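You operate a simulated robot arm through the tools that you are given. There is no shell and no other tool. Be economical: measure what you need, move in short steps, check, and stop when the job is done.

You run a simulated two-armed robot. Do the job below in one go: nothing can be reset, and whatever is moved stays where it is left.

TASK
Test the ink's pH, dose amine to between 8.5 and 9.5, and stir.
Fine: one stroke adds 0.4. Meter and paddle back. Set down upright: ink meter.

It is judged by the outcome, as a careful person would: the job done as asked, and still so three seconds after it is handed in. It fails if anything else is knocked over, pushed out of place, dropped, spilled or broken.

THE ROBOT
Two 7-joint arms with fingered hands on one trunk that stands fixed in place. Base frame: the origin is at the foot of the trunk, x ahead of it, y to its left, z up. Readings come in cm, rad, newtons and seconds.
The left shoulder is at [11.1, 17, 112.4], the right one opposite. With the tool pointing down near the work surface each hand reaches from about 38 to 82 cm from the base axis, measured 20 degrees to its own side. Payload 4 kg a hand.
The tool frame of a hand sits at the grasp point between the pads (the TCP): z along the fingers, y along the line on which they close. The tips reach 2.6 cm beyond it. The gripper opens to 13.2 cm. The gripper's body begins 7.3 cm behind the TCP. The gripper is a hand of 4 fingers: y runs from the thumb to the fingers, the wrist lies at [0, 0, -22.4] in the tool frame, and closing takes about 1.5 s.
Orientation is that of the tool frame in the base frame, as [roll, pitch, yaw] about the fixed x, y, z axes, in that order (R = Rz(yaw) Ry(pitch) Rx(roll)). With the fingers straight down and closing along the base's y, the tool's x points along the base's -x, its y along +y and its z along -z.

THE INTERFACE
- The arms move only by the tool servo_tool. It takes "left_targets", "right_targets" or both (then of equal length, played together; a hand with none holds still); each is a list of rows, each a list of 7 numbers: the shift along the tool's x, y, z in cm, then the turn, a rotation vector about the tool's x, y, z in rad, then the opening in per cent of the stroke, from 0 (shut) to 100 (fully open). In form: [[tx, ty, tz, wx, wy, wz, jaw], ...]. A call has 1 to 8 rows; each row is the pose to reach, as a shift and turn from the pose commanded when the call began, along the tool's axes at that moment. Each row takes 0.2 s and may step no farther than 5 cm and 0.15 rad from the row before; otherwise, or with a gripper value out of range, the whole call is refused. Where a pose cannot be reached the arm comes as near as it can. A force on the tool above 90 N (or 10 N above the force at the start of the call, whichever is more), or a blocked arm, ends the call early, and 0.2 s more pass. The fingers move at their own pace (about 10.8 cm/s each) and stop on an object; they squeeze with about 31 N. The grip force told is the motor's: it shows also when the fingers shut on nothing. Time passes only in rows, and 0.2 s behind the last, so rows that repeat a pose let the fingers close. The reply holds the time, the measured pose of the TCP, the force on the tool along the base axes, the opening and the grip force, in the units named above and with some noise, with the torque about the TCP (base axes, N m) and any sound that the robot's microphone picked up, and new pictures: "show" is both (left out), scene, wrist or none (wrist: the cameras of the hands that moved).
- Cameras (640 x 400 px; columns grow to the right, rows downward): "scene" is now at [22.54, 1.25, 134.23]; the picture's right is [0.12, -0.99, 0.00], its down [-0.20, -0.02, -0.98] and it looks along [0.97, 0.12, -0.20] (base axes); focal length 214 px, centre (320, 200). "left" rides on the left gripper at [-7.3, 0.6, -9.4] in its tool frame; the picture's right is [-0.08, -1.00, 0.00], its down [0.79, -0.06, -0.62] and it looks along [0.61, -0.05, 0.79] (tool axes); focal length 230 px, centre (320, 200). "right" rides on the right gripper at [7.3, 0.6, -9.4] in its tool frame; the picture's right is [-0.08, 1.00, 0.00], its down [-0.78, -0.06, -0.62] and it looks along [-0.62, -0.05, 0.79] (tool axes); focal length 230 px, centre (320, 200). There is no depth. A picture from a camera that has moved, and an enlarged one, comes with that camera's place and axes in the base frame and with its lens. The place of the scene camera against the robot may be out by one fixed shift of up to 1.2 cm in any direction.
- raise_lower(by): slides the trunk up (or, below 0, down) by that many cm; the arms and the scene camera ride with it, the base frame stays. It gives what a move gives, with no picture.
- grasp_type(shape, hand): the hand has 4 fingers and takes this shape, open, in about a second: jaw (thumb against the fingers, like two jaws); tri (thumb and two fingers); tip (a fingertip pinch); poke (one finger out to press); point (the index stretched); flat (the hand flat); cup (the hand cupped); fist (a fist). The gripper value then closes the fingers along that shape, each until it touches; the sizes above hold for jaw. It gives what a move gives, with no picture.
- turn_head(pan, tilt): turns the head with the scene camera to pan (to the left, within 1.396 rad either way) and tilt (down, from -0.506 to 1.204), counted from straight ahead of the robot. It gives what a move gives, and a new picture of the scene camera.
- close_up(camera, box): a new picture of the part [left, top, right, bottom] of that camera's present view, enlarged. No time passes.
- job_done(): hands the job in; it is judged then, once.

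Work in short steps. Places have to be worked out from the pictures, the camera data and where the tool is seen: move nearer, look again, correct. Check each grasp and each placing, and mend what went wrong. You have 120 turns and 200 pictures in all, those below and enlarged ones among them. Open the grippers and draw the arms clear of the work before you hand the job in, unless the task says otherwise; then end with one line.

The tools are called after "Emit:" by a JSON object that holds its "name" and its "arguments". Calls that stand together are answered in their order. servo_tool: Moves the arms, as the interface text tells. Its arguments: {"type":"object","properties":{"left_targets":{"type":"array"},"right_targets":{"type":"array"},"show":{"type":"string","enum":["both","scene","wrist","none"]}},"required":[]} The other tools are called the same way: raise_lower (by) slides the trunk up or down; grasp_type (shape, hand) gives the hand a shape; turn_head (pan, tilt) turns the head that bears the scene camera; close_up (camera, box) takes an enlarged picture of a part of a camera's view; job_done () hands the job in.

At the start:

```text
clock: 0.0
left_eef_pos: [53.83, 28.7, 131.07]
left_ee_rot: [3.14, 0.0, 3.141]
left_wrist_force: [-0.2, 0.8, 0.5]
left_moment: [-0.02, 0.0, 0.0]
left_width: 13.2
left_gripper_force: 0.2
left_shape: jaw
right_eef_pos: [44.52, -12.09, 133.82]
right_ee_rot: [-3.141, -0.003, 3.139]
right_wrist_force: [-0.1, 1.1, -0.3]
right_moment: [-0.02, 0.02, 0.01]
right_width: 13.2
right_gripper_force: 0.0
right_shape: jaw
trunk travel left (down, up): [-13.9, 21.2]
head pan, tilt: [0.12, 0.197]
```

scene: 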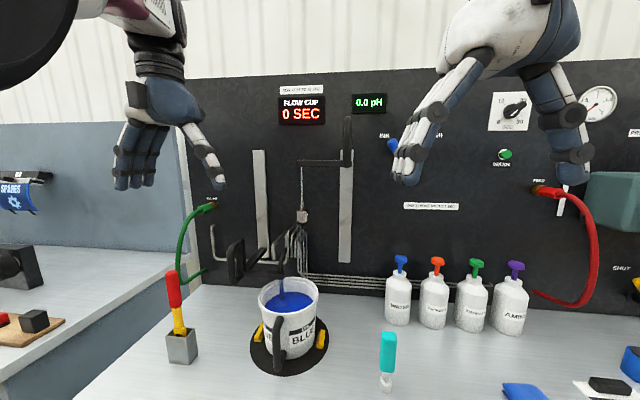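
right: 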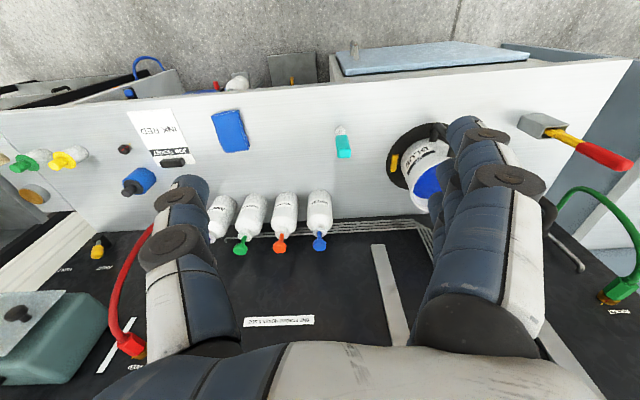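
left: 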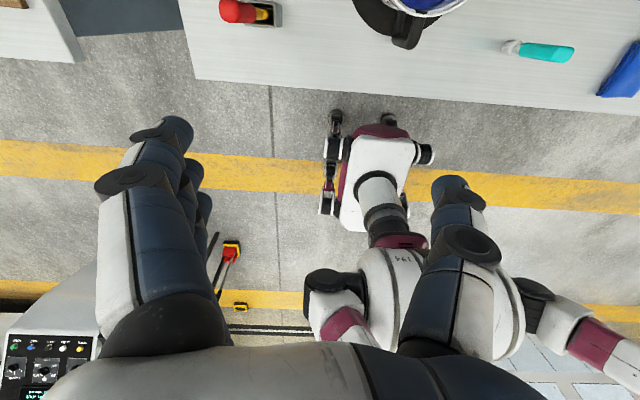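

The scene shows the ink pot, a teal meter, four bottles with pumps (purple = AMINE) and a paddle in a holder. I tilt the head down for a better view.

Emit:
{"name": "turn_head", "arguments": {"pan": 0.0, "tilt": 0.6}}

Emit:
{"name": "close_up", "arguments": {"camera": "scene", "box": [160, 60, 420, 220]}}

Emit:
{"name": "close_up", "arguments": {"camera": "scene", "box": [380, 60, 640, 220]}}

```text
clock: 0.9
left_eef_pos: [53.78, 28.7, 131.09]
left_ee_rot: [-3.142, 0.001, -3.141]
left_wrist_force: [0.2, -0.4, 0.4]
left_moment: [-0.01, 0.0, -0.02]
left_width: 13.22
left_gripper_force: 0.1
left_shape: jaw
right_eef_pos: [44.39, -11.96, 133.82]
right_ee_rot: [-3.14, 0.0, 3.14]
right_wrist_force: [0.7, 0.2, -0.1]
right_moment: [-0.02, -0.01, 0.01]
right_width: 13.19
right_gripper_force: 0.0
right_shape: jaw
trunk travel left (down, up): [-13.9, 21.2]
head pan, tilt: [0.0, 0.6]
camera scene: at [22.13, 0.13, 130.53], right [0.0, -1.0, 0.0], down [-0.56, 0.0, -0.83], along [0.83, 0.0, -0.56], focal length 214 px, centre (320, 200)
```

scene: 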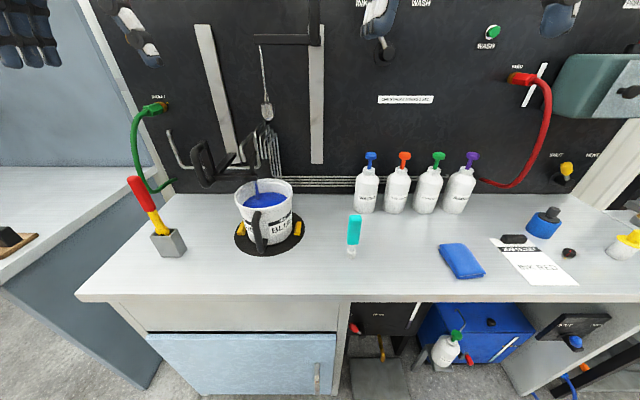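

```text
2.46 times, centred on (290, 140) of scene
camera zoom: at [22.13, 0.13, 130.53], right [0.0, -1.0, 0.0], down [-0.56, 0.0, -0.83], along [0.83, 0.0, -0.56], focal length 528 px, centre (394, 348)
```

zoom: 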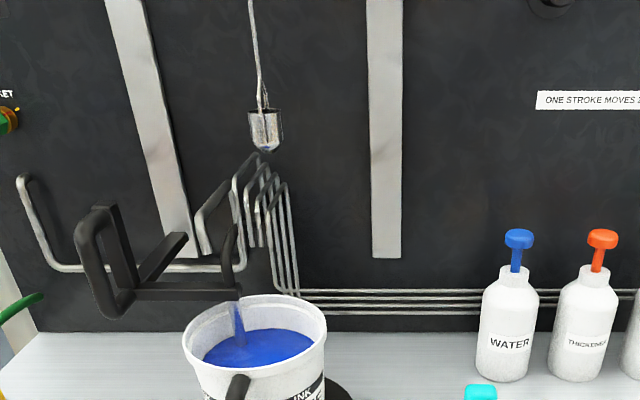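

```text
2.46 times, centred on (510, 140) of scene
camera zoom: at [22.13, 0.13, 130.53], right [0.0, -1.0, 0.0], down [-0.56, 0.0, -0.83], along [0.83, 0.0, -0.56], focal length 528 px, centre (-148, 348)
```

zoom: 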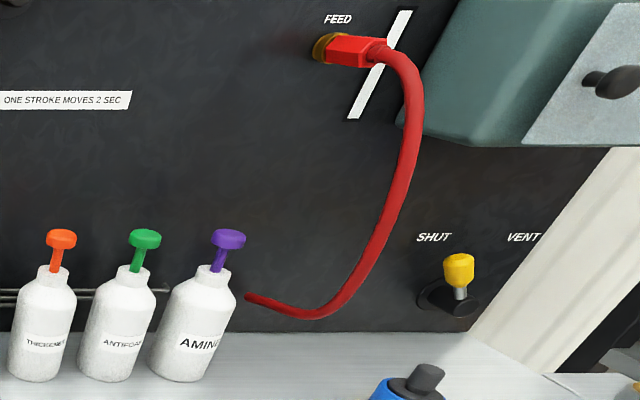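

I look closely at the table objects.

Emit:
{"name": "close_up", "arguments": {"camera": "scene", "box": [100, 160, 320, 300]}}

Emit:
{"name": "close_up", "arguments": {"camera": "scene", "box": [320, 140, 500, 280]}}

Emit:
{"name": "close_up", "arguments": {"camera": "scene", "box": [470, 190, 640, 300]}}

```text
2.86 times, centred on (210, 230) of scene
camera zoom: at [22.13, 0.13, 130.53], right [0.0, -1.0, 0.0], down [-0.56, 0.0, -0.83], along [0.83, 0.0, -0.56], focal length 613 px, centre (634, 114)
```

zoom: 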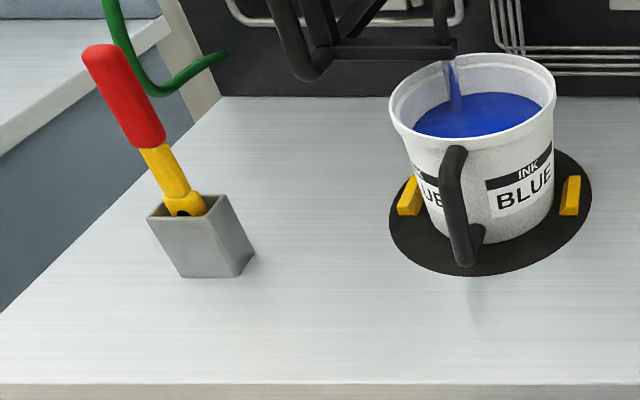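

```text
2.86 times, centred on (410, 210) of scene
camera zoom: at [22.13, 0.13, 130.53], right [0.0, -1.0, 0.0], down [-0.56, 0.0, -0.83], along [0.83, 0.0, -0.56], focal length 613 px, centre (63, 171)
```

zoom: 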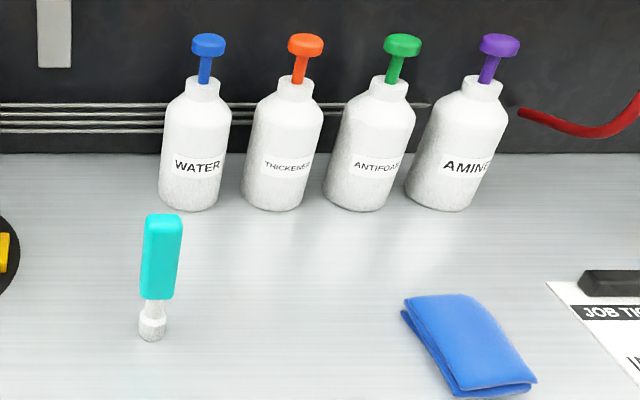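

```text
3.64 times, centred on (555, 245) of scene
camera zoom: at [22.13, 0.13, 130.53], right [0.0, -1.0, 0.0], down [-0.56, 0.0, -0.83], along [0.83, 0.0, -0.56], focal length 780 px, centre (-534, 36)
```

zoom: 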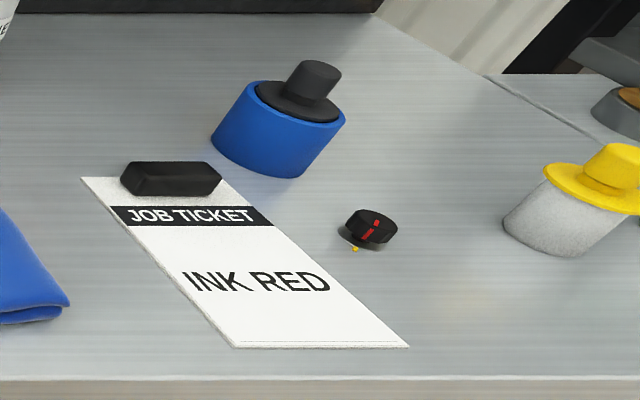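

Geometry from two views: table z≈88.4, meter at about (58.4, -8) some 13.5 cm tall, pot centre ≈(67.5, 14.3), wall x≈88, amine pump ≈(80, -43, 107). I move the right hand aside and bring the left hand near the meter, high up.

Emit:
{"name": "servo_tool", "arguments": {"left_targets": [[-0.5, -4, 1, 0, 0, 0, 100], [-1, -8, 2, 0, 0, 0, 100], [-1.5, -12, 4, 0, 0, 0, 100], [-2, -16, 6, 0, 0, 0, 100], [-2.5, -20, 8, 0, 0, 0, 100], [-3, -24, 9, 0, 0, 0, 100], [-3, -28, 10, 0, 0, 0, 100], [-3, -32, 11, 0, 0, 0, 100]], "right_targets": [[0, -4.5, 0, 0, 0, 0, 100], [0, -9, 0, 0, 0, 0, 100], [0, -13.5, 0, 0, 0, 0, 100], [0, -18, 0, 0, 0, 0, 100], [0, -22, 0, 0, 0, 0, 100], [0, -25, 0, 0, 0, 0, 100], [0, -28, 0, 0, 0, 0, 100], [0, -28, 0, 0, 0, 0, 100]]}}

```text
clock: 2.9
left_eef_pos: [57.86, -0.23, 122.36]
left_ee_rot: [-3.057, -0.004, -3.093]
left_wrist_force: [-9.6, -0.8, -1.1]
left_moment: [-0.01, -0.81, 0.15]
left_width: 13.17
left_gripper_force: 0.0
left_shape: jaw
left hand out of reach, approached as far as the arm can: row 2, 3, 4, 5, 6
right_eef_pos: [49.7, -37.05, 128.74]
right_ee_rot: [3.141, 0.001, 3.14]
right_wrist_force: [1.0, 0.6, 0.3]
right_moment: [0.0, 0.0, -0.03]
right_width: 13.19
right_gripper_force: 0.1
right_shape: jaw
right hand out of reach, approached as far as the arm can: row 2, 3, 4, 5, 6, 7, 8
trunk travel left (down, up): [-13.9, 21.2]
head pan, tilt: [0.0, 0.6]
stopped in row 8 (left hand): the arm was blocked; the commanded pose is now the measured one
camera scene: at [21.98, 0.16, 130.56], right [0.0, -1.0, 0.0], down [-0.56, 0.0, -0.83], along [0.83, 0.0, -0.56], focal length 214 px, centre (320, 200)
camera right: at [42.3, -36.49, 137.93], right [0.08, 1.0, 0.0], down [0.78, -0.06, 0.62], along [0.62, -0.05, -0.79], focal length 230 px, centre (320, 200)
camera left: at [65.01, 1.54, 131.57], right [0.13, -0.99, 0.08], down [-0.78, -0.05, 0.62], along [-0.61, -0.15, -0.78], focal length 230 px, centre (320, 200)
```

scene: 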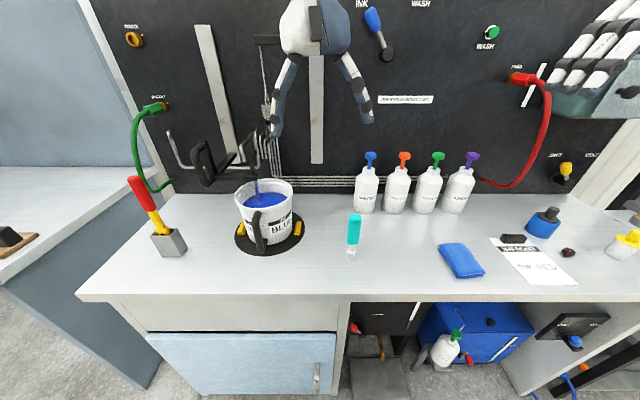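
right: 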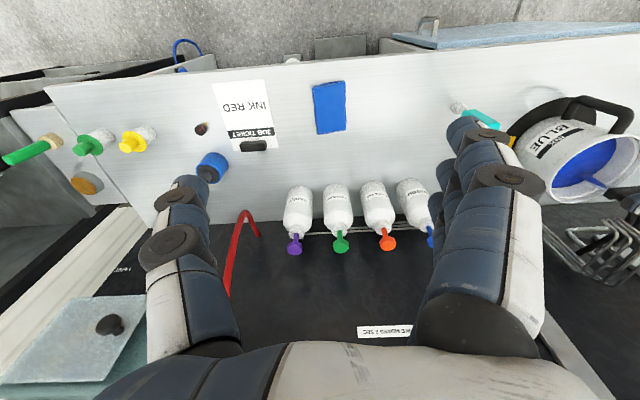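
left: 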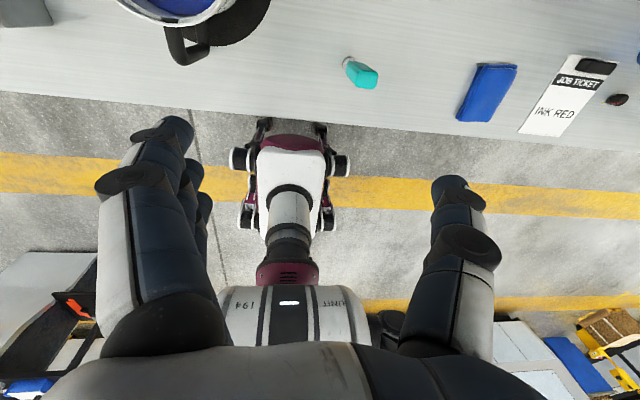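

The left arm was reported blocked with a small -x force; I check what is near it before continuing.

Emit:
{"name": "close_up", "arguments": {"camera": "scene", "box": [180, 0, 420, 150]}}

Emit:
{"name": "turn_head", "arguments": {"pan": 0.0, "tilt": 0.15}}

```text
2.67 times, centred on (300, 75) of scene
camera zoom: at [21.98, 0.16, 130.56], right [0.0, -1.0, 0.0], down [-0.56, 0.0, -0.83], along [0.83, 0.0, -0.56], focal length 572 px, centre (373, 533)
```

zoom: 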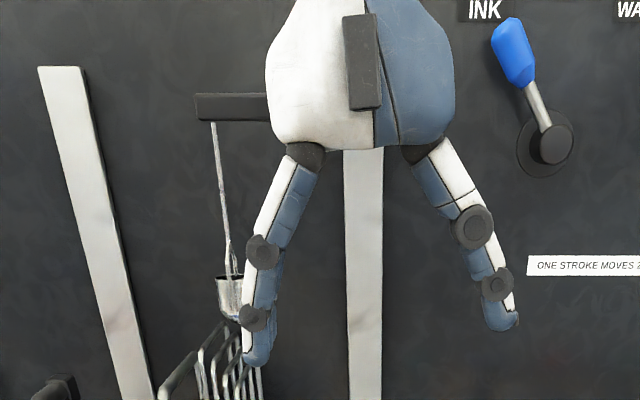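

```text
clock: 3.8
left_eef_pos: [57.81, -0.13, 122.38]
left_ee_rot: [-3.056, -0.003, -3.091]
left_wrist_force: [-7.3, 3.0, 0.0]
left_moment: [-0.32, -0.88, 0.42]
left_width: 13.19
left_gripper_force: 0.1
left_shape: jaw
right_eef_pos: [49.58, -37.05, 128.59]
right_ee_rot: [-3.141, 0.001, 3.141]
right_wrist_force: [-0.1, -0.1, 0.5]
right_moment: [0.02, 0.0, 0.02]
right_width: 13.16
right_gripper_force: 0.1
right_shape: jaw
trunk travel left (down, up): [-13.9, 21.2]
head pan, tilt: [0.0, 0.15]
camera scene: at [22.42, 0.19, 134.7], right [0.0, -1.0, 0.0], down [-0.15, 0.0, -0.99], along [0.99, 0.0, -0.15], focal length 214 px, centre (320, 200)
```

scene: 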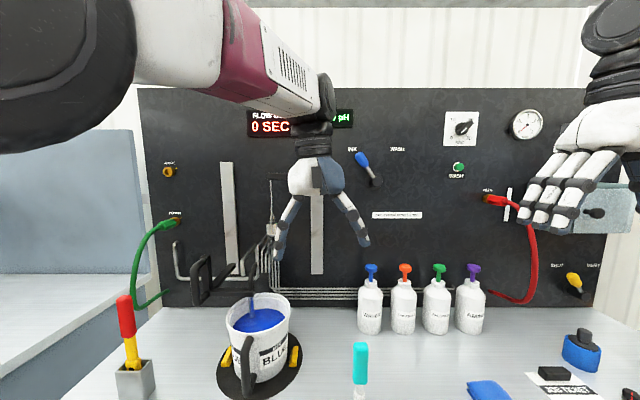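

The hand's forward side seems to be touching the flow-cup bracket rod on the slide. I back off toward the robot, then lower and straighten the tool.

Emit:
{"name": "servo_tool", "arguments": {"left_targets": [[2.5, 0, 0, 0, 0, 0, 100], [5, 0, 0, 0, 0, 0, 100], [7, 0, 2, 0.04, 0, 0.02, 100], [7, -2, 5, 0.085, 0, 0.05, 100], [6, -4, 8, 0.085, 0, 0.05, 100]], "show": "scene"}}

```text
clock: 5.0
left_eef_pos: [52.01, -5.23, 114.36]
left_ee_rot: [-2.981, 0.002, 3.137]
left_wrist_force: [0.4, 0.5, 0.8]
left_moment: [-0.03, 0.01, 0.0]
left_width: 13.2
left_gripper_force: 0.3
left_shape: jaw
right_eef_pos: [49.9, -37.01, 128.52]
right_ee_rot: [-3.141, 0.0, 3.139]
right_wrist_force: [-0.3, 0.6, -0.9]
right_moment: [0.0, 0.0, 0.01]
right_width: 13.21
right_gripper_force: 0.1
right_shape: jaw
trunk travel left (down, up): [-13.9, 21.2]
head pan, tilt: [0.0, 0.15]
camera scene: at [22.64, 0.11, 134.65], right [0.0, -1.0, 0.0], down [-0.15, 0.0, -0.99], along [0.99, 0.0, -0.15], focal length 214 px, centre (320, 200)
```

scene: 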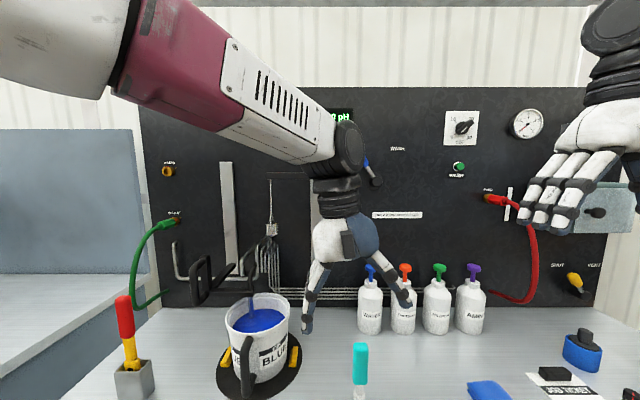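

Clear now; my roll correction had the wrong sign. I fix it and move above the meter, estimated at (59.3, -8.3), then check with both cameras.

Emit:
{"name": "servo_tool", "arguments": {"left_targets": [[-1.5, -0.7, 1.8, -0.08, 0, 0, 100], [-3, -1.5, 3.6, -0.16, 0, 0, 100], [-4.5, -2.2, 5.4, -0.16, 0, 0, 100], [-4.5, -2.2, 5.4, -0.16, 0, 0, 100]]}}

Emit:
{"name": "turn_head", "arguments": {"pan": 0.0, "tilt": 0.6}}

```text
clock: 6.2
left_eef_pos: [58.11, -5.92, 112.6]
left_ee_rot: [-3.055, 0.009, -3.091]
left_wrist_force: [-0.2, 0.8, 0.3]
left_moment: [-0.01, 0.03, -0.02]
left_width: 13.18
left_gripper_force: 0.1
left_shape: jaw
right_eef_pos: [49.94, -37.06, 128.53]
right_ee_rot: [3.141, 0.0, 3.14]
right_wrist_force: [0.6, 0.8, 1.1]
right_moment: [0.0, 0.03, 0.01]
right_width: 13.17
right_gripper_force: 0.0
right_shape: jaw
trunk travel left (down, up): [-13.9, 21.2]
head pan, tilt: [0.0, 0.15]
stopped in row 4 (left hand): the arm was blocked; the commanded pose is now the measured one
camera scene: at [22.61, 0.15, 134.66], right [0.0, -1.0, 0.0], down [-0.15, 0.0, -0.99], along [0.99, 0.0, -0.15], focal length 214 px, centre (320, 200)
camera left: at [65.31, -4.33, 121.81], right [0.12, -0.99, 0.09], down [-0.79, -0.05, 0.61], along [-0.6, -0.15, -0.79], focal length 230 px, centre (320, 200)
```

scene: 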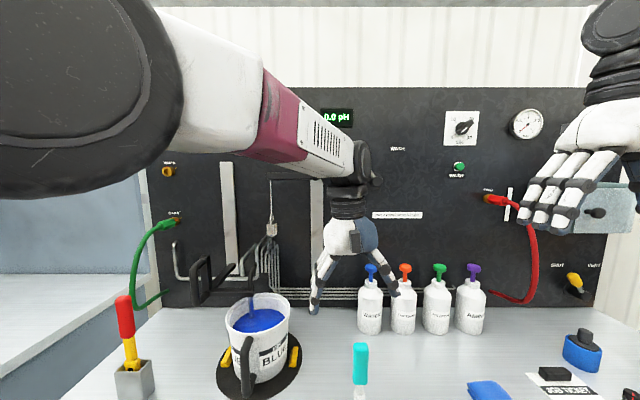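
left: 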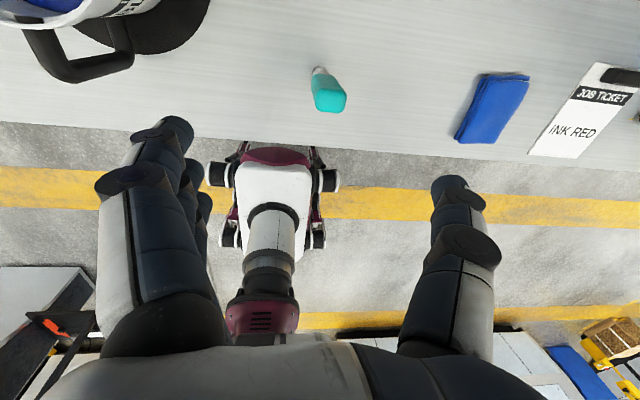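

```text
clock: 7.1
left_eef_pos: [58.16, -6.05, 112.59]
left_ee_rot: [-3.057, 0.009, -3.093]
left_wrist_force: [-0.4, 0.0, 0.3]
left_moment: [0.01, 0.02, 0.0]
left_width: 13.2
left_gripper_force: 0.0
left_shape: jaw
right_eef_pos: [49.92, -37.1, 128.54]
right_ee_rot: [3.14, 0.002, 3.139]
right_wrist_force: [-0.4, 0.7, 0.3]
right_moment: [-0.03, 0.0, -0.01]
right_width: 13.18
right_gripper_force: 0.0
right_shape: jaw
trunk travel left (down, up): [-13.9, 21.2]
head pan, tilt: [0.0, 0.6]
camera scene: at [22.13, 0.13, 130.53], right [0.0, -1.0, 0.0], down [-0.56, 0.0, -0.83], along [0.83, 0.0, -0.56], focal length 214 px, centre (320, 200)
```

scene: 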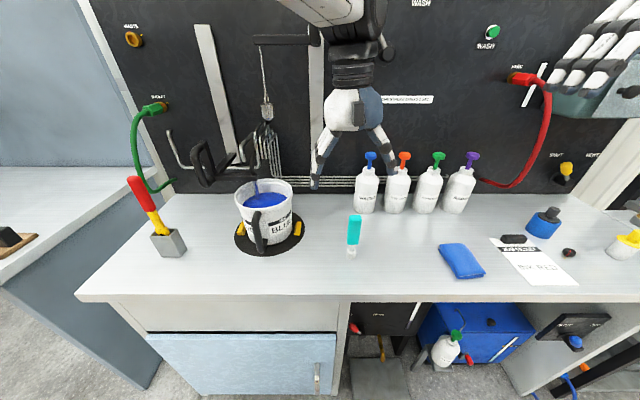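

The left arm hits a joint limit when crossing to the right, so I'll use the right hand for the meter and the left for the paddle. I withdraw the left hand to its own side and bring the right hand lower meanwhile.

Emit:
{"name": "servo_tool", "arguments": {"left_targets": [[4, 1, 0, 0, 0, 0, 100], [8, 3, 0, 0, 0, 0, 100], [11, 7, 0, 0, 0, 0, 100], [12, 12, 0, 0, 0, 0, 100], [13, 17, 0, -0.04, 0, 0, 100], [14, 22, 0, -0.085, 0, 0, 100], [14, 27, 0, -0.085, 0, 0, 100], [14, 32, 0, -0.085, 0, 0, 100]], "right_targets": [[0, 0, 2, 0, 0, 0, 100], [0, 0, 4, 0, 0, 0, 100], [0, 0, 6, 0, 0, 0, 100], [0, 0, 8, 0, 0, 0, 100], [0, 4, 10, 0, 0, 0, 100], [-2, 8, 12, 0, 0, 0, 100], [-3, 12, 13, 0, 0, 0, 100], [-4, 16, 14, 0, 0, 0, 100]]}}

```text
refused: row 4 steps farther than a row can; nothing moved
```

The step was slightly too long; I shorten it.

Emit:
{"name": "servo_tool", "arguments": {"left_targets": [[4, 1, 0, 0, 0, 0, 100], [8, 3, 0, 0, 0, 0, 100], [10, 7, 0, 0, 0, 0, 100], [11, 11, 0, 0, 0, 0, 100], [12, 15, 0, -0.04, 0, 0, 100], [13, 19, 0, -0.085, 0, 0, 100], [14, 23, 0, -0.085, 0, 0, 100], [14, 28, 0, -0.085, 0, 0, 100]], "right_targets": [[0, 0, 2, 0, 0, 0, 100], [0, 0, 4, 0, 0, 0, 100], [0, 0, 6, 0, 0, 0, 100], [0, 0, 8, 0, 0, 0, 100], [0, 4, 10, 0, 0, 0, 100], [-2, 8, 11, 0, 0, 0, 100], [-3, 12, 12, 0, 0, 0, 100], [-4, 16, 13, 0, 0, 0, 100]]}}

```text
clock: 8.9
left_eef_pos: [42.88, 21.03, 109.88]
left_ee_rot: [3.138, 0.009, -3.098]
left_wrist_force: [0.2, 0.7, 0.1]
left_moment: [0.0, -0.04, 0.02]
left_width: 13.19
left_gripper_force: 0.1
left_shape: jaw
right_eef_pos: [53.8, -21.18, 115.34]
right_ee_rot: [-3.14, 0.0, 3.14]
right_wrist_force: [0.9, -0.5, -0.4]
right_moment: [-0.03, 0.02, 0.01]
right_width: 13.19
right_gripper_force: 0.0
right_shape: jaw
trunk travel left (down, up): [-13.9, 21.2]
head pan, tilt: [0.0, 0.6]
camera scene: at [22.2, 0.34, 130.5], right [0.0, -1.0, 0.0], down [-0.57, 0.0, -0.82], along [0.82, 0.0, -0.57], focal length 214 px, centre (320, 200)
camera right: at [46.39, -20.46, 124.64], right [0.08, 1.0, 0.0], down [0.78, -0.06, 0.62], along [0.61, -0.05, -0.79], focal length 230 px, centre (320, 200)
camera left: at [49.97, 21.83, 119.36], right [0.12, -0.99, 0.0], down [-0.79, -0.1, 0.61], along [-0.61, -0.07, -0.79], focal length 230 px, centre (320, 200)
```

scene: 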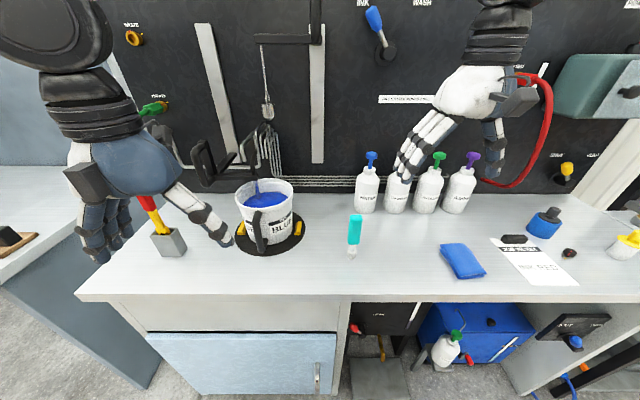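
right: 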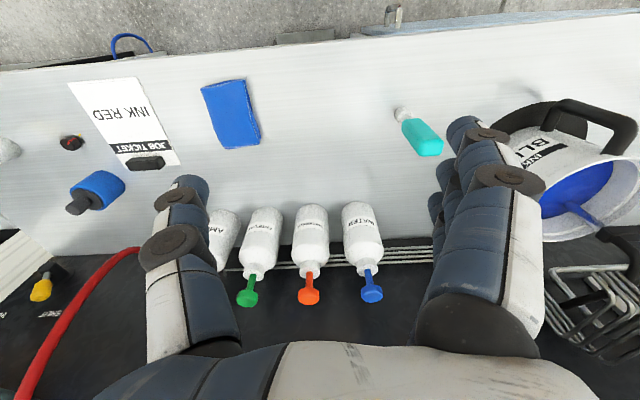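
left: 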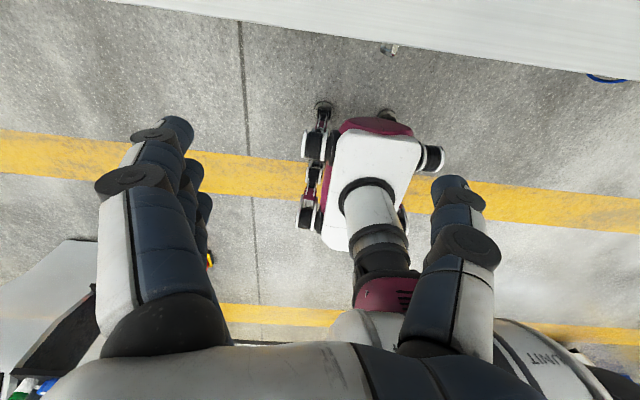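

Meter from the right camera: (58.0, -9.4), aligned with the axes. I move the right hand over it at z≈112.

Emit:
{"name": "servo_tool", "arguments": {"right_targets": [[-1.4, 4, 1, 0, 0, 0, 100], [-2.8, 8, 2, 0, 0, 0, 100], [-4.2, 11.8, 3, 0, 0, 0, 100], [-4.2, 11.8, 3.5, 0, 0, 0, 100]], "left_targets": [[0, 4, 0, 0, 0, 0, 100], [0, 8, 0, 0, 0, 0, 100], [0, 10, 0, 0, 0, 0, 100], [0, 10, 0, 0, 0, 0, 100]], "show": "both"}}

```text
clock: 9.9
left_eef_pos: [42.18, 30.76, 110.1]
left_ee_rot: [3.134, 0.011, -3.098]
left_wrist_force: [0.4, -0.2, 0.6]
left_moment: [0.01, -0.03, 0.04]
left_width: 13.16
left_gripper_force: 0.0
left_shape: jaw
right_eef_pos: [58.04, -9.3, 112.1]
right_ee_rot: [3.14, 0.001, 3.141]
right_wrist_force: [0.8, -0.3, -0.3]
right_moment: [-0.01, -0.01, -0.04]
right_width: 13.2
right_gripper_force: 0.0
right_shape: jaw
trunk travel left (down, up): [-13.9, 21.2]
head pan, tilt: [0.0, 0.6]
camera scene: at [22.08, 0.04, 130.54], right [0.0, -1.0, 0.0], down [-0.56, 0.0, -0.83], along [0.83, 0.0, -0.56], focal length 214 px, centre (320, 200)
camera right: at [50.57, -8.77, 121.42], right [0.08, 1.0, 0.0], down [0.78, -0.06, 0.62], along [0.62, -0.05, -0.79], focal length 230 px, centre (320, 200)
camera left: at [49.43, 31.62, 119.46], right [0.12, -0.99, -0.01], down [-0.79, -0.1, 0.61], along [-0.6, -0.07, -0.79], focal length 230 px, centre (320, 200)
```

scene: 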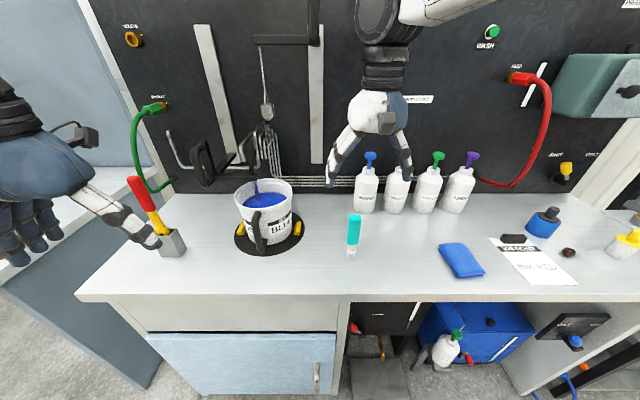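
right: 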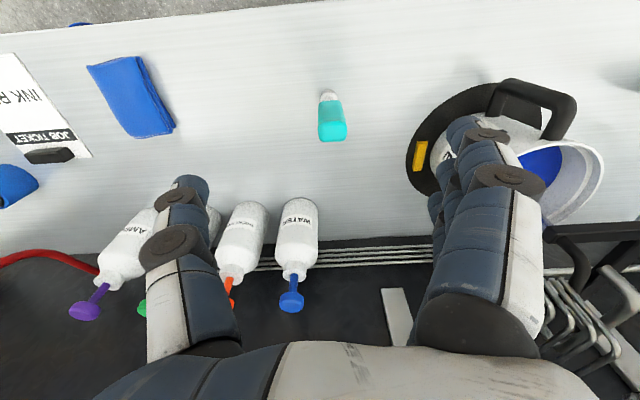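
left: 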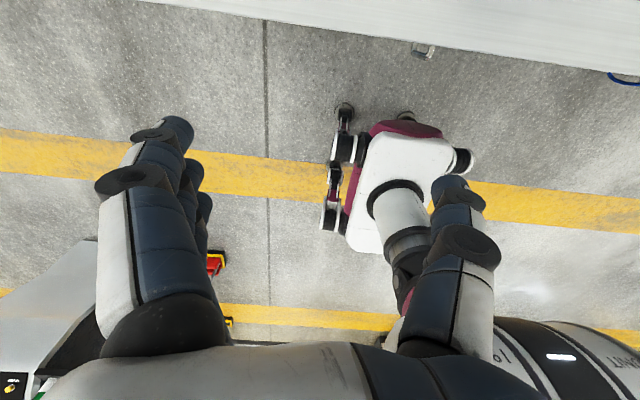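

Refined meter position (58.5, -8.4). I shift and descend to z≈98.5 with the jaw narrowed, then check.

Emit:
{"name": "servo_tool", "arguments": {"right_targets": [[-0.45, 0.9, 0, 0, 0, 0, 80], [-0.45, 0.9, 4.5, 0, 0, 0, 70], [-0.45, 0.9, 9, 0, 0, 0, 70], [-0.45, 0.9, 12, 0, 0, 0, 70], [-0.45, 0.9, 13.6, 0, 0, 0, 70], [-0.45, 0.9, 13.6, 0, 0, 0, 70]]}}

Emit:
{"name": "close_up", "arguments": {"camera": "scene", "box": [280, 140, 440, 280]}}

```text
clock: 11.3
left_eef_pos: [42.29, 30.77, 109.96]
left_ee_rot: [3.136, 0.008, -3.098]
left_wrist_force: [0.5, 0.2, -0.6]
left_moment: [-0.01, -0.01, 0.03]
left_width: 13.2
left_gripper_force: 0.1
left_shape: jaw
right_eef_pos: [58.7, -8.26, 98.37]
right_ee_rot: [3.14, 0.002, 3.141]
right_wrist_force: [-0.9, -0.4, -0.5]
right_moment: [0.0, 0.02, -0.02]
right_width: 9.31
right_gripper_force: 0.0
right_shape: jaw
trunk travel left (down, up): [-13.9, 21.2]
head pan, tilt: [0.0, 0.6]
camera scene: at [22.11, 0.13, 130.53], right [0.0, -1.0, 0.0], down [-0.56, 0.0, -0.83], along [0.83, 0.0, -0.56], focal length 214 px, centre (320, 200)
camera right: at [51.23, -7.72, 107.74], right [0.08, 1.0, 0.0], down [0.78, -0.06, 0.62], along [0.62, -0.05, -0.79], focal length 230 px, centre (320, 200)
```

scene: 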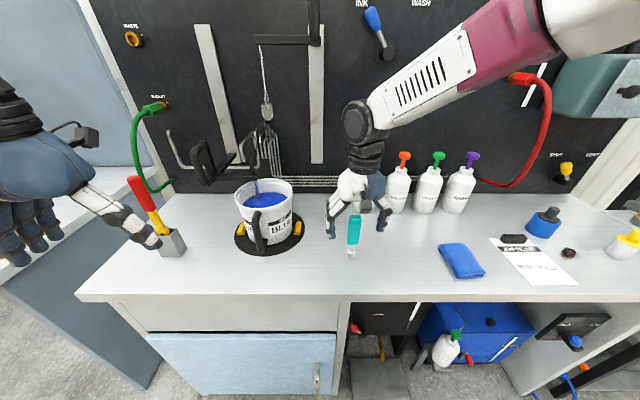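
right: 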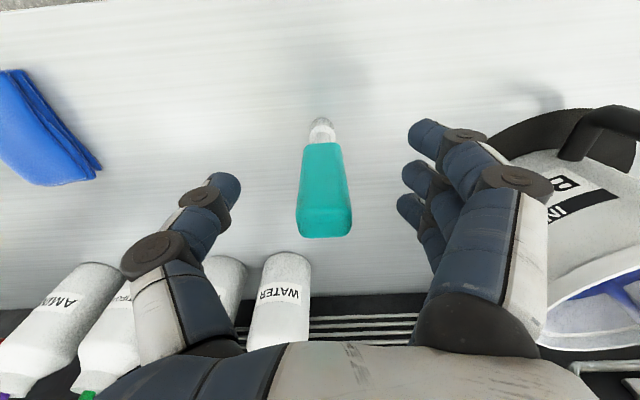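

```text
2.86 times, centred on (360, 210) of scene
camera zoom: at [22.11, 0.13, 130.53], right [0.0, -1.0, 0.0], down [-0.56, 0.0, -0.83], along [0.83, 0.0, -0.56], focal length 613 px, centre (206, 171)
```

zoom: 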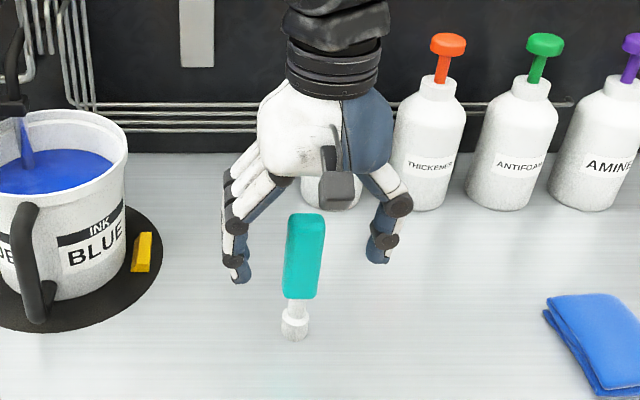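

The meter axis matches the TCP within ~0.2 cm. I lower 0.9 cm and close.

Emit:
{"name": "servo_tool", "arguments": {"right_targets": [[0.1, 0.2, 0.9, 0, 0, 0, 70], [0.1, 0.2, 0.9, 0, 0, 0, 45], [0.1, 0.2, 0.9, 0, 0, 0, 30], [0.1, 0.2, 0.9, 0, 0, 0, 15], [0.1, 0.2, 0.9, 0, 0, 0, 0], [0.1, 0.2, 0.9, 0, 0, 0, 0], [0.1, 0.2, 0.9, 0, 0, 0, 0]]}}

```text
clock: 12.9
left_eef_pos: [42.33, 30.81, 109.92]
left_ee_rot: [3.137, 0.009, -3.097]
left_wrist_force: [-0.1, 0.5, 0.0]
left_moment: [-0.01, 0.0, 0.02]
left_width: 13.18
left_gripper_force: 0.1
left_shape: jaw
right_eef_pos: [58.54, -8.16, 97.66]
right_ee_rot: [-3.141, 0.002, 3.139]
right_wrist_force: [-0.5, -0.9, 1.1]
right_moment: [0.05, -0.04, -0.02]
right_width: 0.67
right_gripper_force: 30.8
right_shape: jaw
trunk travel left (down, up): [-13.9, 21.2]
head pan, tilt: [0.0, 0.6]
camera scene: at [22.12, 0.14, 130.53], right [0.0, -1.0, 0.0], down [-0.56, 0.0, -0.83], along [0.83, 0.0, -0.56], focal length 214 px, centre (320, 200)
camera right: at [51.1, -7.52, 106.93], right [0.08, 1.0, 0.0], down [0.78, -0.06, 0.62], along [0.62, -0.05, -0.79], focal length 230 px, centre (320, 200)
```

scene: 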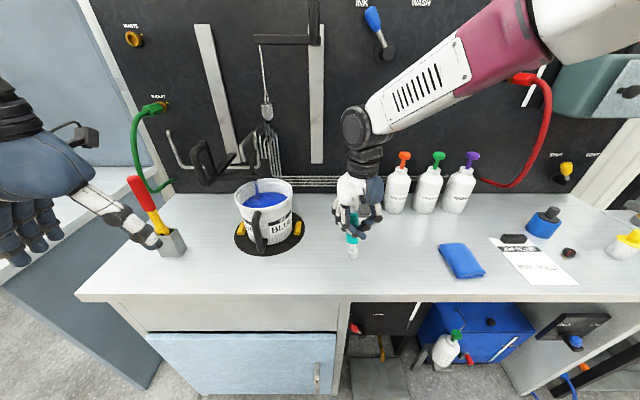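
right: 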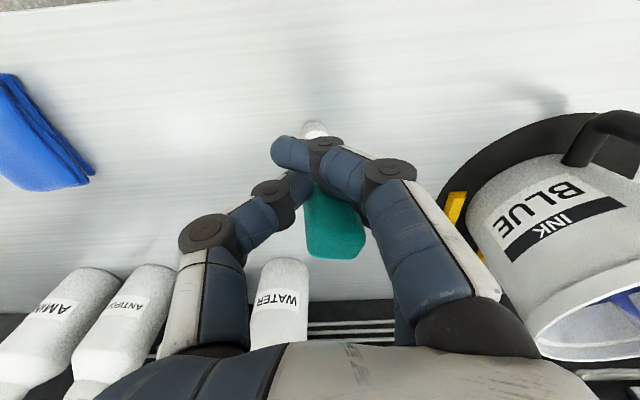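

Width reads only 0.67 cm; I check whether the meter is actually pinched.

Emit:
{"name": "close_up", "arguments": {"camera": "scene", "box": [310, 170, 410, 270]}}

Emit:
{"name": "close_up", "arguments": {"camera": "right", "box": [220, 90, 460, 290]}}

```text
4.00 times, centred on (360, 220) of scene
camera zoom: at [22.12, 0.14, 130.53], right [0.0, -1.0, 0.0], down [-0.56, 0.0, -0.83], along [0.83, 0.0, -0.56], focal length 858 px, centre (160, 120)
```

zoom: 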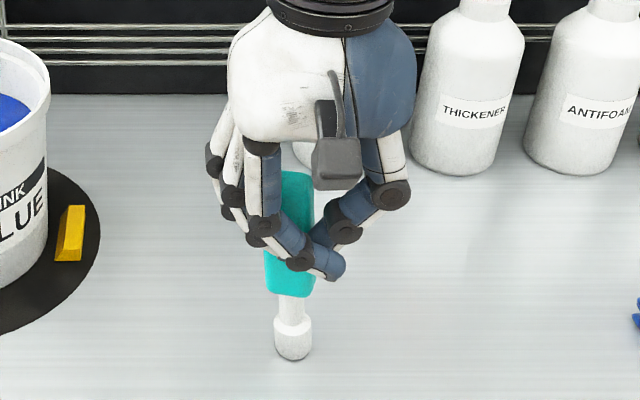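

```text
2.00 times, centred on (340, 190) of right
camera zoom: at [51.1, -7.52, 106.93], right [0.08, 1.0, 0.0], down [0.78, -0.06, 0.62], along [0.62, -0.05, -0.79], focal length 460 px, centre (280, 220)
```

zoom: 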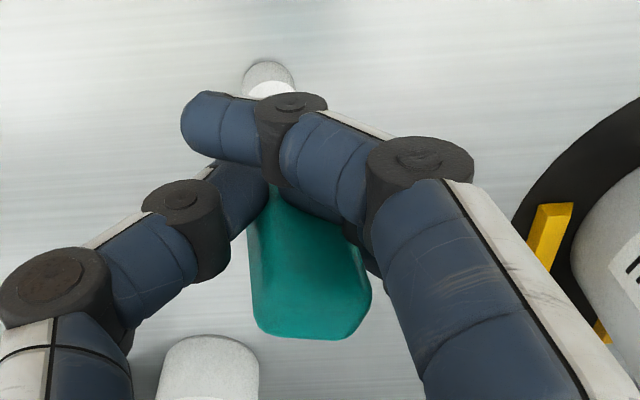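

The thumb and other fingers pinch the teal body, with the index wrapped on the near side. I lift gently to test the hold.

Emit:
{"name": "servo_tool", "arguments": {"right_targets": [[0, 0, -0.5, 0, 0, 0, 0], [0, 0, -1.5, 0, 0, 0, 0], [0, 0, -3, 0, 0, 0, 0], [0, 0, -5, 0, 0, 0, 0], [0, 0, -5, 0, 0, 0, 0]]}}

Emit:
{"name": "close_up", "arguments": {"camera": "scene", "box": [300, 150, 420, 270]}}

```text
clock: 14.1
left_eef_pos: [42.34, 30.87, 110.07]
left_ee_rot: [3.139, 0.01, -3.097]
left_wrist_force: [0.5, 0.4, -1.2]
left_moment: [0.03, -0.02, 0.01]
left_width: 13.24
left_gripper_force: 0.1
left_shape: jaw
right_eef_pos: [58.4, -8.37, 102.69]
right_ee_rot: [3.141, 0.003, 3.14]
right_wrist_force: [-0.3, 0.1, -0.9]
right_moment: [0.01, 0.0, 0.05]
right_width: 0.64
right_gripper_force: 30.9
right_shape: jaw
trunk travel left (down, up): [-13.9, 21.2]
head pan, tilt: [0.0, 0.6]
camera scene: at [22.16, 0.13, 130.51], right [0.0, -1.0, 0.0], down [-0.57, 0.0, -0.82], along [0.82, 0.0, -0.57], focal length 214 px, centre (320, 200)
camera right: at [51.1, -7.73, 112.01], right [0.08, 1.0, 0.0], down [0.78, -0.06, 0.62], along [0.62, -0.05, -0.79], focal length 230 px, centre (320, 200)
```

scene: 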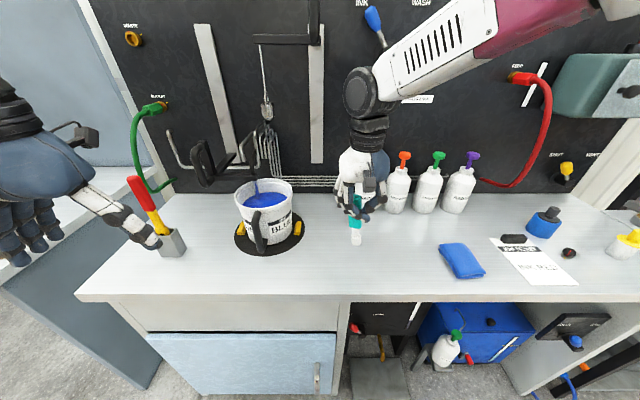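
right: 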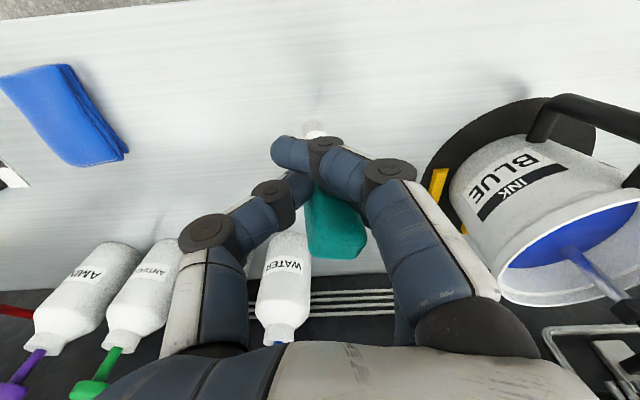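

```text
3.33 times, centred on (360, 210) of scene
camera zoom: at [22.16, 0.13, 130.51], right [0.0, -1.0, 0.0], down [-0.57, 0.0, -0.82], along [0.82, 0.0, -0.57], focal length 715 px, centre (187, 167)
```

zoom: 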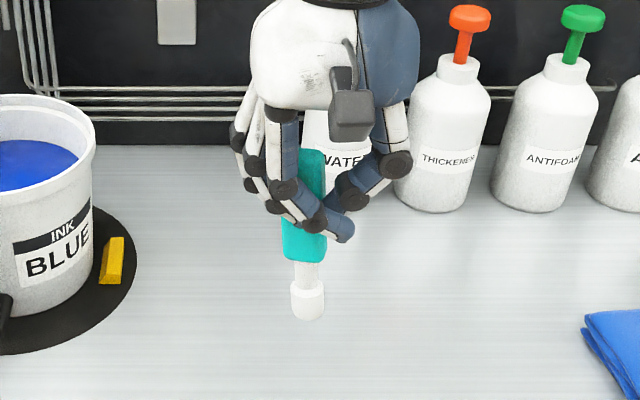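

The meter is held firmly and vertical; tip ≈9.3 cm below TCP. The flow cup appears to hang over the pot near (67, 10.7, 120), so I'll approach with the hand tilted back: raise, swing left, tilt 0.4.

Emit:
{"name": "servo_tool", "arguments": {"right_targets": [[1, 0, -4, 0, 0, 0, 0], [2, 3, -7, 0, 0, 0, 0], [3, 6.5, -10, 0, -0.1, 0, 0], [3.5, 10.5, -12, 0, -0.2, 0, 0], [3.5, 14.5, -13, 0, -0.3, 0, 0], [3.5, 18.5, -13, 0, -0.4, 0, 0], [3.5, 20, -13, 0, -0.4, 0, 0], [3.5, 20, -13, 0, -0.4, 0, 0]]}}

```text
clock: 15.9
left_eef_pos: [42.32, 30.93, 109.93]
left_ee_rot: [3.139, 0.009, -3.098]
left_wrist_force: [0.5, 0.0, 0.2]
left_moment: [0.03, 0.03, -0.04]
left_width: 13.22
left_gripper_force: 0.1
left_shape: jaw
right_eef_pos: [55.04, 11.66, 115.72]
right_ee_rot: [3.133, 0.4, 3.133]
right_wrist_force: [0.3, 0.3, -0.3]
right_moment: [-0.01, 0.02, 0.02]
right_width: 0.64
right_gripper_force: 31.0
right_shape: jaw
trunk travel left (down, up): [-13.9, 21.2]
head pan, tilt: [0.0, 0.6]
camera scene: at [22.28, 1.22, 131.17], right [0.12, -0.99, 0.0], down [-0.5, -0.06, -0.86], along [0.86, 0.1, -0.5], focal length 214 px, centre (320, 200)
camera right: at [44.66, 12.26, 121.37], right [0.08, 1.0, 0.04], down [0.48, -0.07, 0.87], along [0.87, -0.05, -0.49], focal length 230 px, centre (320, 200)
```

scene: 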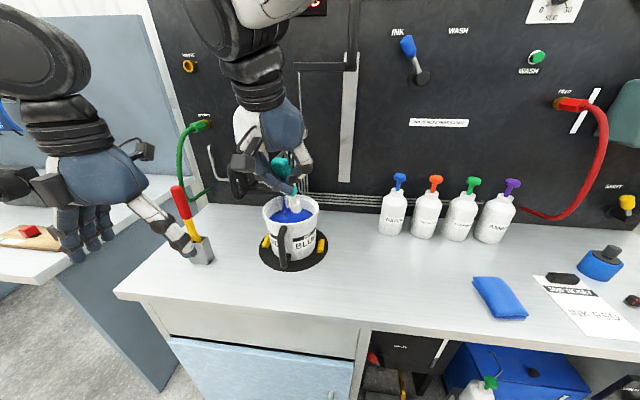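
right: 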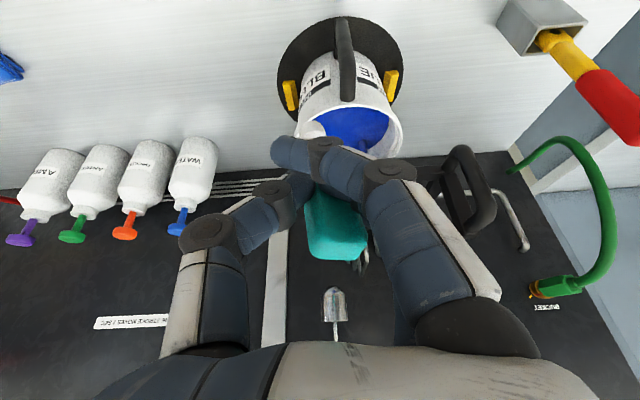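

The pot is at (67.6, 14), the flow cup about (73, 12, 118). I move the meter forward over the front half of the pot and partly down, then check.

Emit:
{"name": "servo_tool", "arguments": {"right_targets": [[-2.8, 0.3, 1.2, 0, 0, 0, 0], [-5.5, 0.6, 2.3, 0, 0, 0, 0], [-4.7, 0.6, 4.1, 0, 0, 0, 0], [-4.0, 0.6, 6.0, 0, 0, 0, 0], [-4.0, 0.6, 6.0, 0, 0, 0, 0]]}}

Emit:
{"name": "turn_head", "arguments": {"pan": 0.1, "tilt": 0.35}}

```text
clock: 17.3
left_eef_pos: [42.26, 30.86, 110.04]
left_ee_rot: [3.136, 0.011, -3.098]
left_wrist_force: [-0.1, 0.2, -0.6]
left_moment: [-0.01, 0.02, -0.01]
left_width: 13.22
left_gripper_force: 0.0
left_shape: jaw
right_eef_pos: [62.29, 10.28, 114.45]
right_ee_rot: [3.066, 0.407, 3.071]
right_wrist_force: [0.2, -0.7, -1.0]
right_moment: [0.01, 0.03, 0.02]
right_width: 0.63
right_gripper_force: 30.8
right_shape: jaw
trunk travel left (down, up): [-13.9, 21.2]
head pan, tilt: [0.0, 0.6]
stopped in row 5 (right hand): the arm was blocked; the commanded pose is now the measured one
camera scene: at [22.16, 0.08, 130.52], right [0.0, -1.0, 0.0], down [-0.57, 0.0, -0.82], along [0.82, 0.0, -0.57], focal length 214 px, centre (320, 200)
camera right: at [51.92, 10.94, 120.09], right [0.11, 0.99, 0.1], down [0.47, -0.14, 0.87], along [0.87, -0.05, -0.48], focal length 230 px, centre (320, 200)
```

scene: 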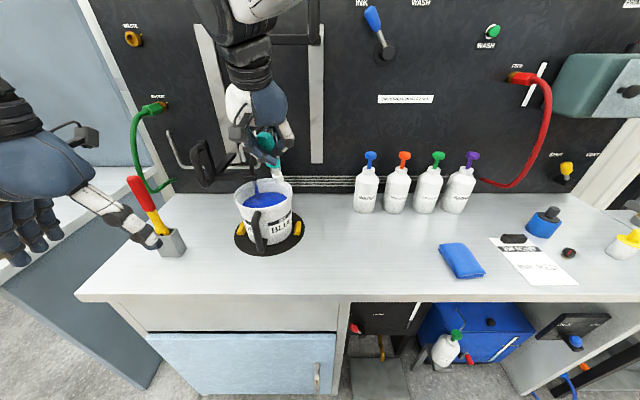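
right: 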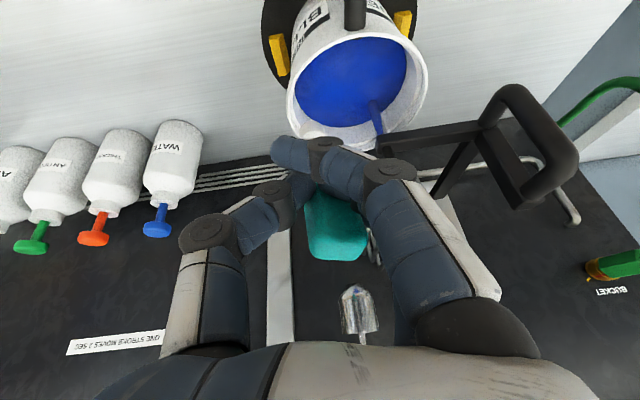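

```text
clock: 18.0
left_eef_pos: [42.32, 30.78, 109.99]
left_ee_rot: [3.136, 0.008, -3.097]
left_wrist_force: [-0.7, -0.7, -0.4]
left_moment: [0.02, 0.01, -0.01]
left_width: 13.17
left_gripper_force: 0.1
left_shape: jaw
right_eef_pos: [62.36, 10.4, 114.42]
right_ee_rot: [3.066, 0.407, 3.07]
right_wrist_force: [0.1, 0.0, -0.4]
right_moment: [0.01, 0.04, 0.04]
right_width: 0.64
right_gripper_force: 31.1
right_shape: jaw
trunk travel left (down, up): [-13.9, 21.2]
head pan, tilt: [0.099, 0.351]
camera scene: at [22.57, 1.05, 132.79], right [0.1, -1.0, 0.0], down [-0.34, -0.03, -0.94], along [0.93, 0.09, -0.34], focal length 214 px, centre (320, 200)
```

scene: 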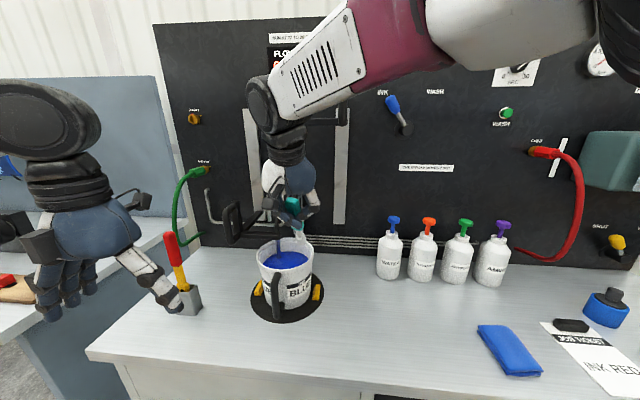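

The right arm is near a limit crossing left. I try yawing the hand counter-clockwise (the natural way for this reach), then moving on.

Emit:
{"name": "servo_tool", "arguments": {"right_targets": [[0.5, 0, 0, -0.05, 0, -0.12, 0], [1, 0, 0, -0.1, 0, -0.24, 0], [1, 0.5, 0, -0.15, 0, -0.36, 0], [1, 1, 0, -0.18, 0, -0.46, 0], [1, 1, 0, -0.18, 0, -0.46, 0]]}}

```text
clock: 19.2
left_eef_pos: [42.33, 30.79, 110.06]
left_ee_rot: [3.137, 0.008, -3.097]
left_wrist_force: [-0.1, 0.5, -0.1]
left_moment: [-0.01, 0.0, 0.04]
left_width: 13.17
left_gripper_force: 0.1
left_shape: jaw
right_eef_pos: [61.26, 11.65, 113.85]
right_ee_rot: [3.099, 0.432, -2.702]
right_wrist_force: [-0.2, 0.4, -0.6]
right_moment: [-0.04, 0.0, 0.02]
right_width: 0.61
right_gripper_force: 31.0
right_shape: jaw
trunk travel left (down, up): [-13.9, 21.2]
head pan, tilt: [0.099, 0.351]
camera scene: at [22.55, 1.05, 132.8], right [0.1, -1.0, 0.0], down [-0.34, -0.03, -0.94], along [0.93, 0.09, -0.34], focal length 214 px, centre (320, 200)
camera right: at [51.54, 7.34, 119.27], right [-0.38, 0.92, 0.07], down [0.45, 0.12, 0.89], along [0.81, 0.37, -0.46], focal length 230 px, centre (320, 200)
```

scene: 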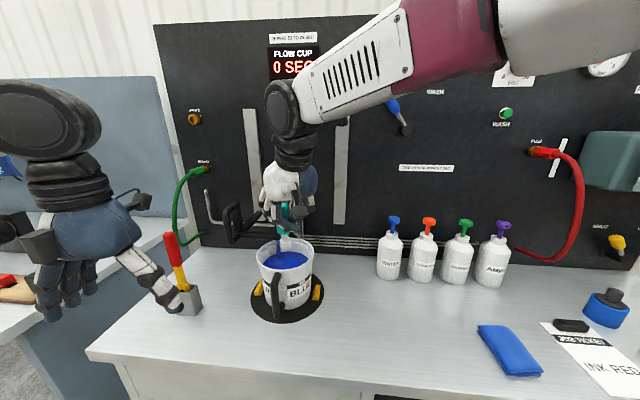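
right: 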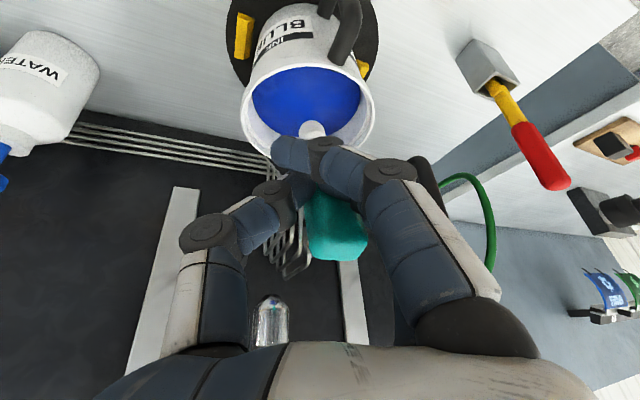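

That freed it. The tip is now ≈(64.6, 13.6, 105.4), over the ink. I lower straight down ~8.6 cm into the ink.

Emit:
{"name": "servo_tool", "arguments": {"right_targets": [[1.0, -0.1, 2.2, 0, 0, 0, 0], [2.0, -0.3, 4.3, 0, 0, 0, 0], [3.0, -0.4, 6.4, 0, 0, 0, 0], [3.6, -0.5, 7.7, 0, 0, 0, 0], [3.6, -0.5, 7.7, 0, 0, 0, 0]]}}

Emit:
{"name": "close_up", "arguments": {"camera": "scene", "box": [220, 170, 360, 330]}}

```text
clock: 20.4
left_eef_pos: [42.25, 30.7, 110.05]
left_ee_rot: [3.136, 0.009, -3.098]
left_wrist_force: [1.2, 0.1, 0.4]
left_moment: [0.0, -0.01, 0.02]
left_width: 13.19
left_gripper_force: 0.0
left_shape: jaw
right_eef_pos: [61.29, 11.42, 105.32]
right_ee_rot: [3.1, 0.432, -2.7]
right_wrist_force: [1.0, 0.5, 0.5]
right_moment: [0.05, -0.07, -0.01]
right_width: 0.64
right_gripper_force: 31.0
right_shape: jaw
trunk travel left (down, up): [-13.9, 21.2]
head pan, tilt: [0.099, 0.351]
camera scene: at [22.56, 1.06, 132.81], right [0.1, -1.0, 0.0], down [-0.34, -0.03, -0.94], along [0.93, 0.09, -0.34], focal length 214 px, centre (320, 200)
camera right: at [51.64, 7.06, 110.71], right [-0.38, 0.92, 0.07], down [0.45, 0.12, 0.89], along [0.81, 0.36, -0.46], focal length 230 px, centre (320, 200)
```

scene: 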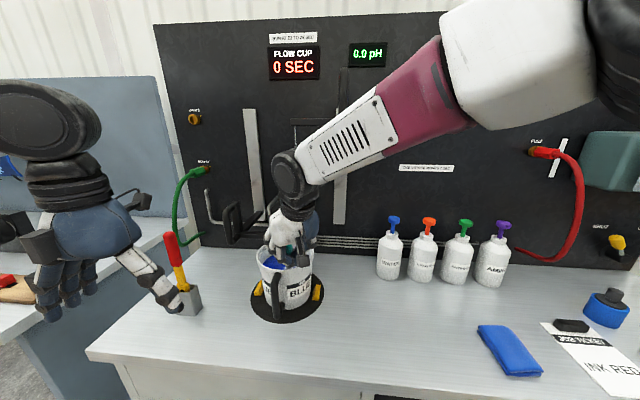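
right: 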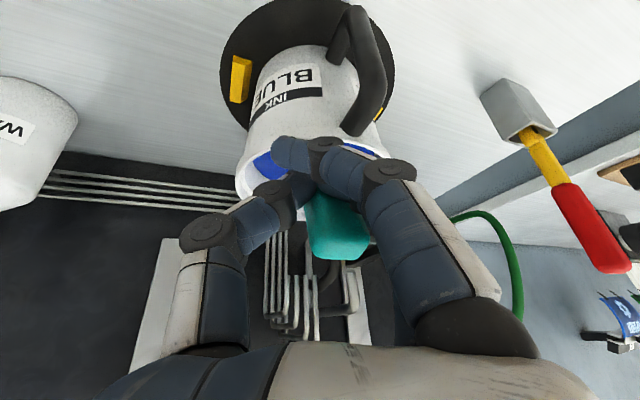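

```text
2.50 times, centred on (290, 250) of scene
camera zoom: at [22.56, 1.06, 132.81], right [0.1, -1.0, 0.0], down [-0.34, -0.03, -0.94], along [0.93, 0.09, -0.34], focal length 536 px, centre (395, 75)
```

zoom: 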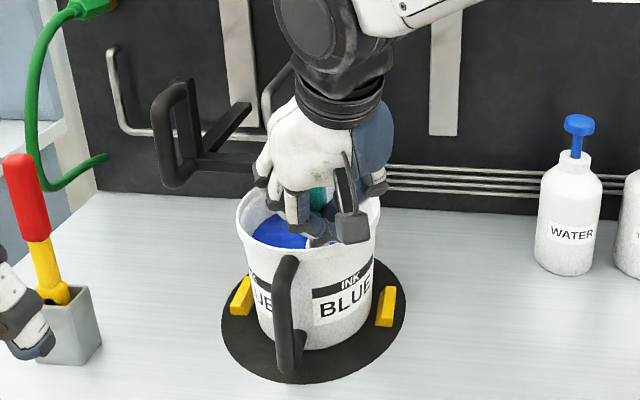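

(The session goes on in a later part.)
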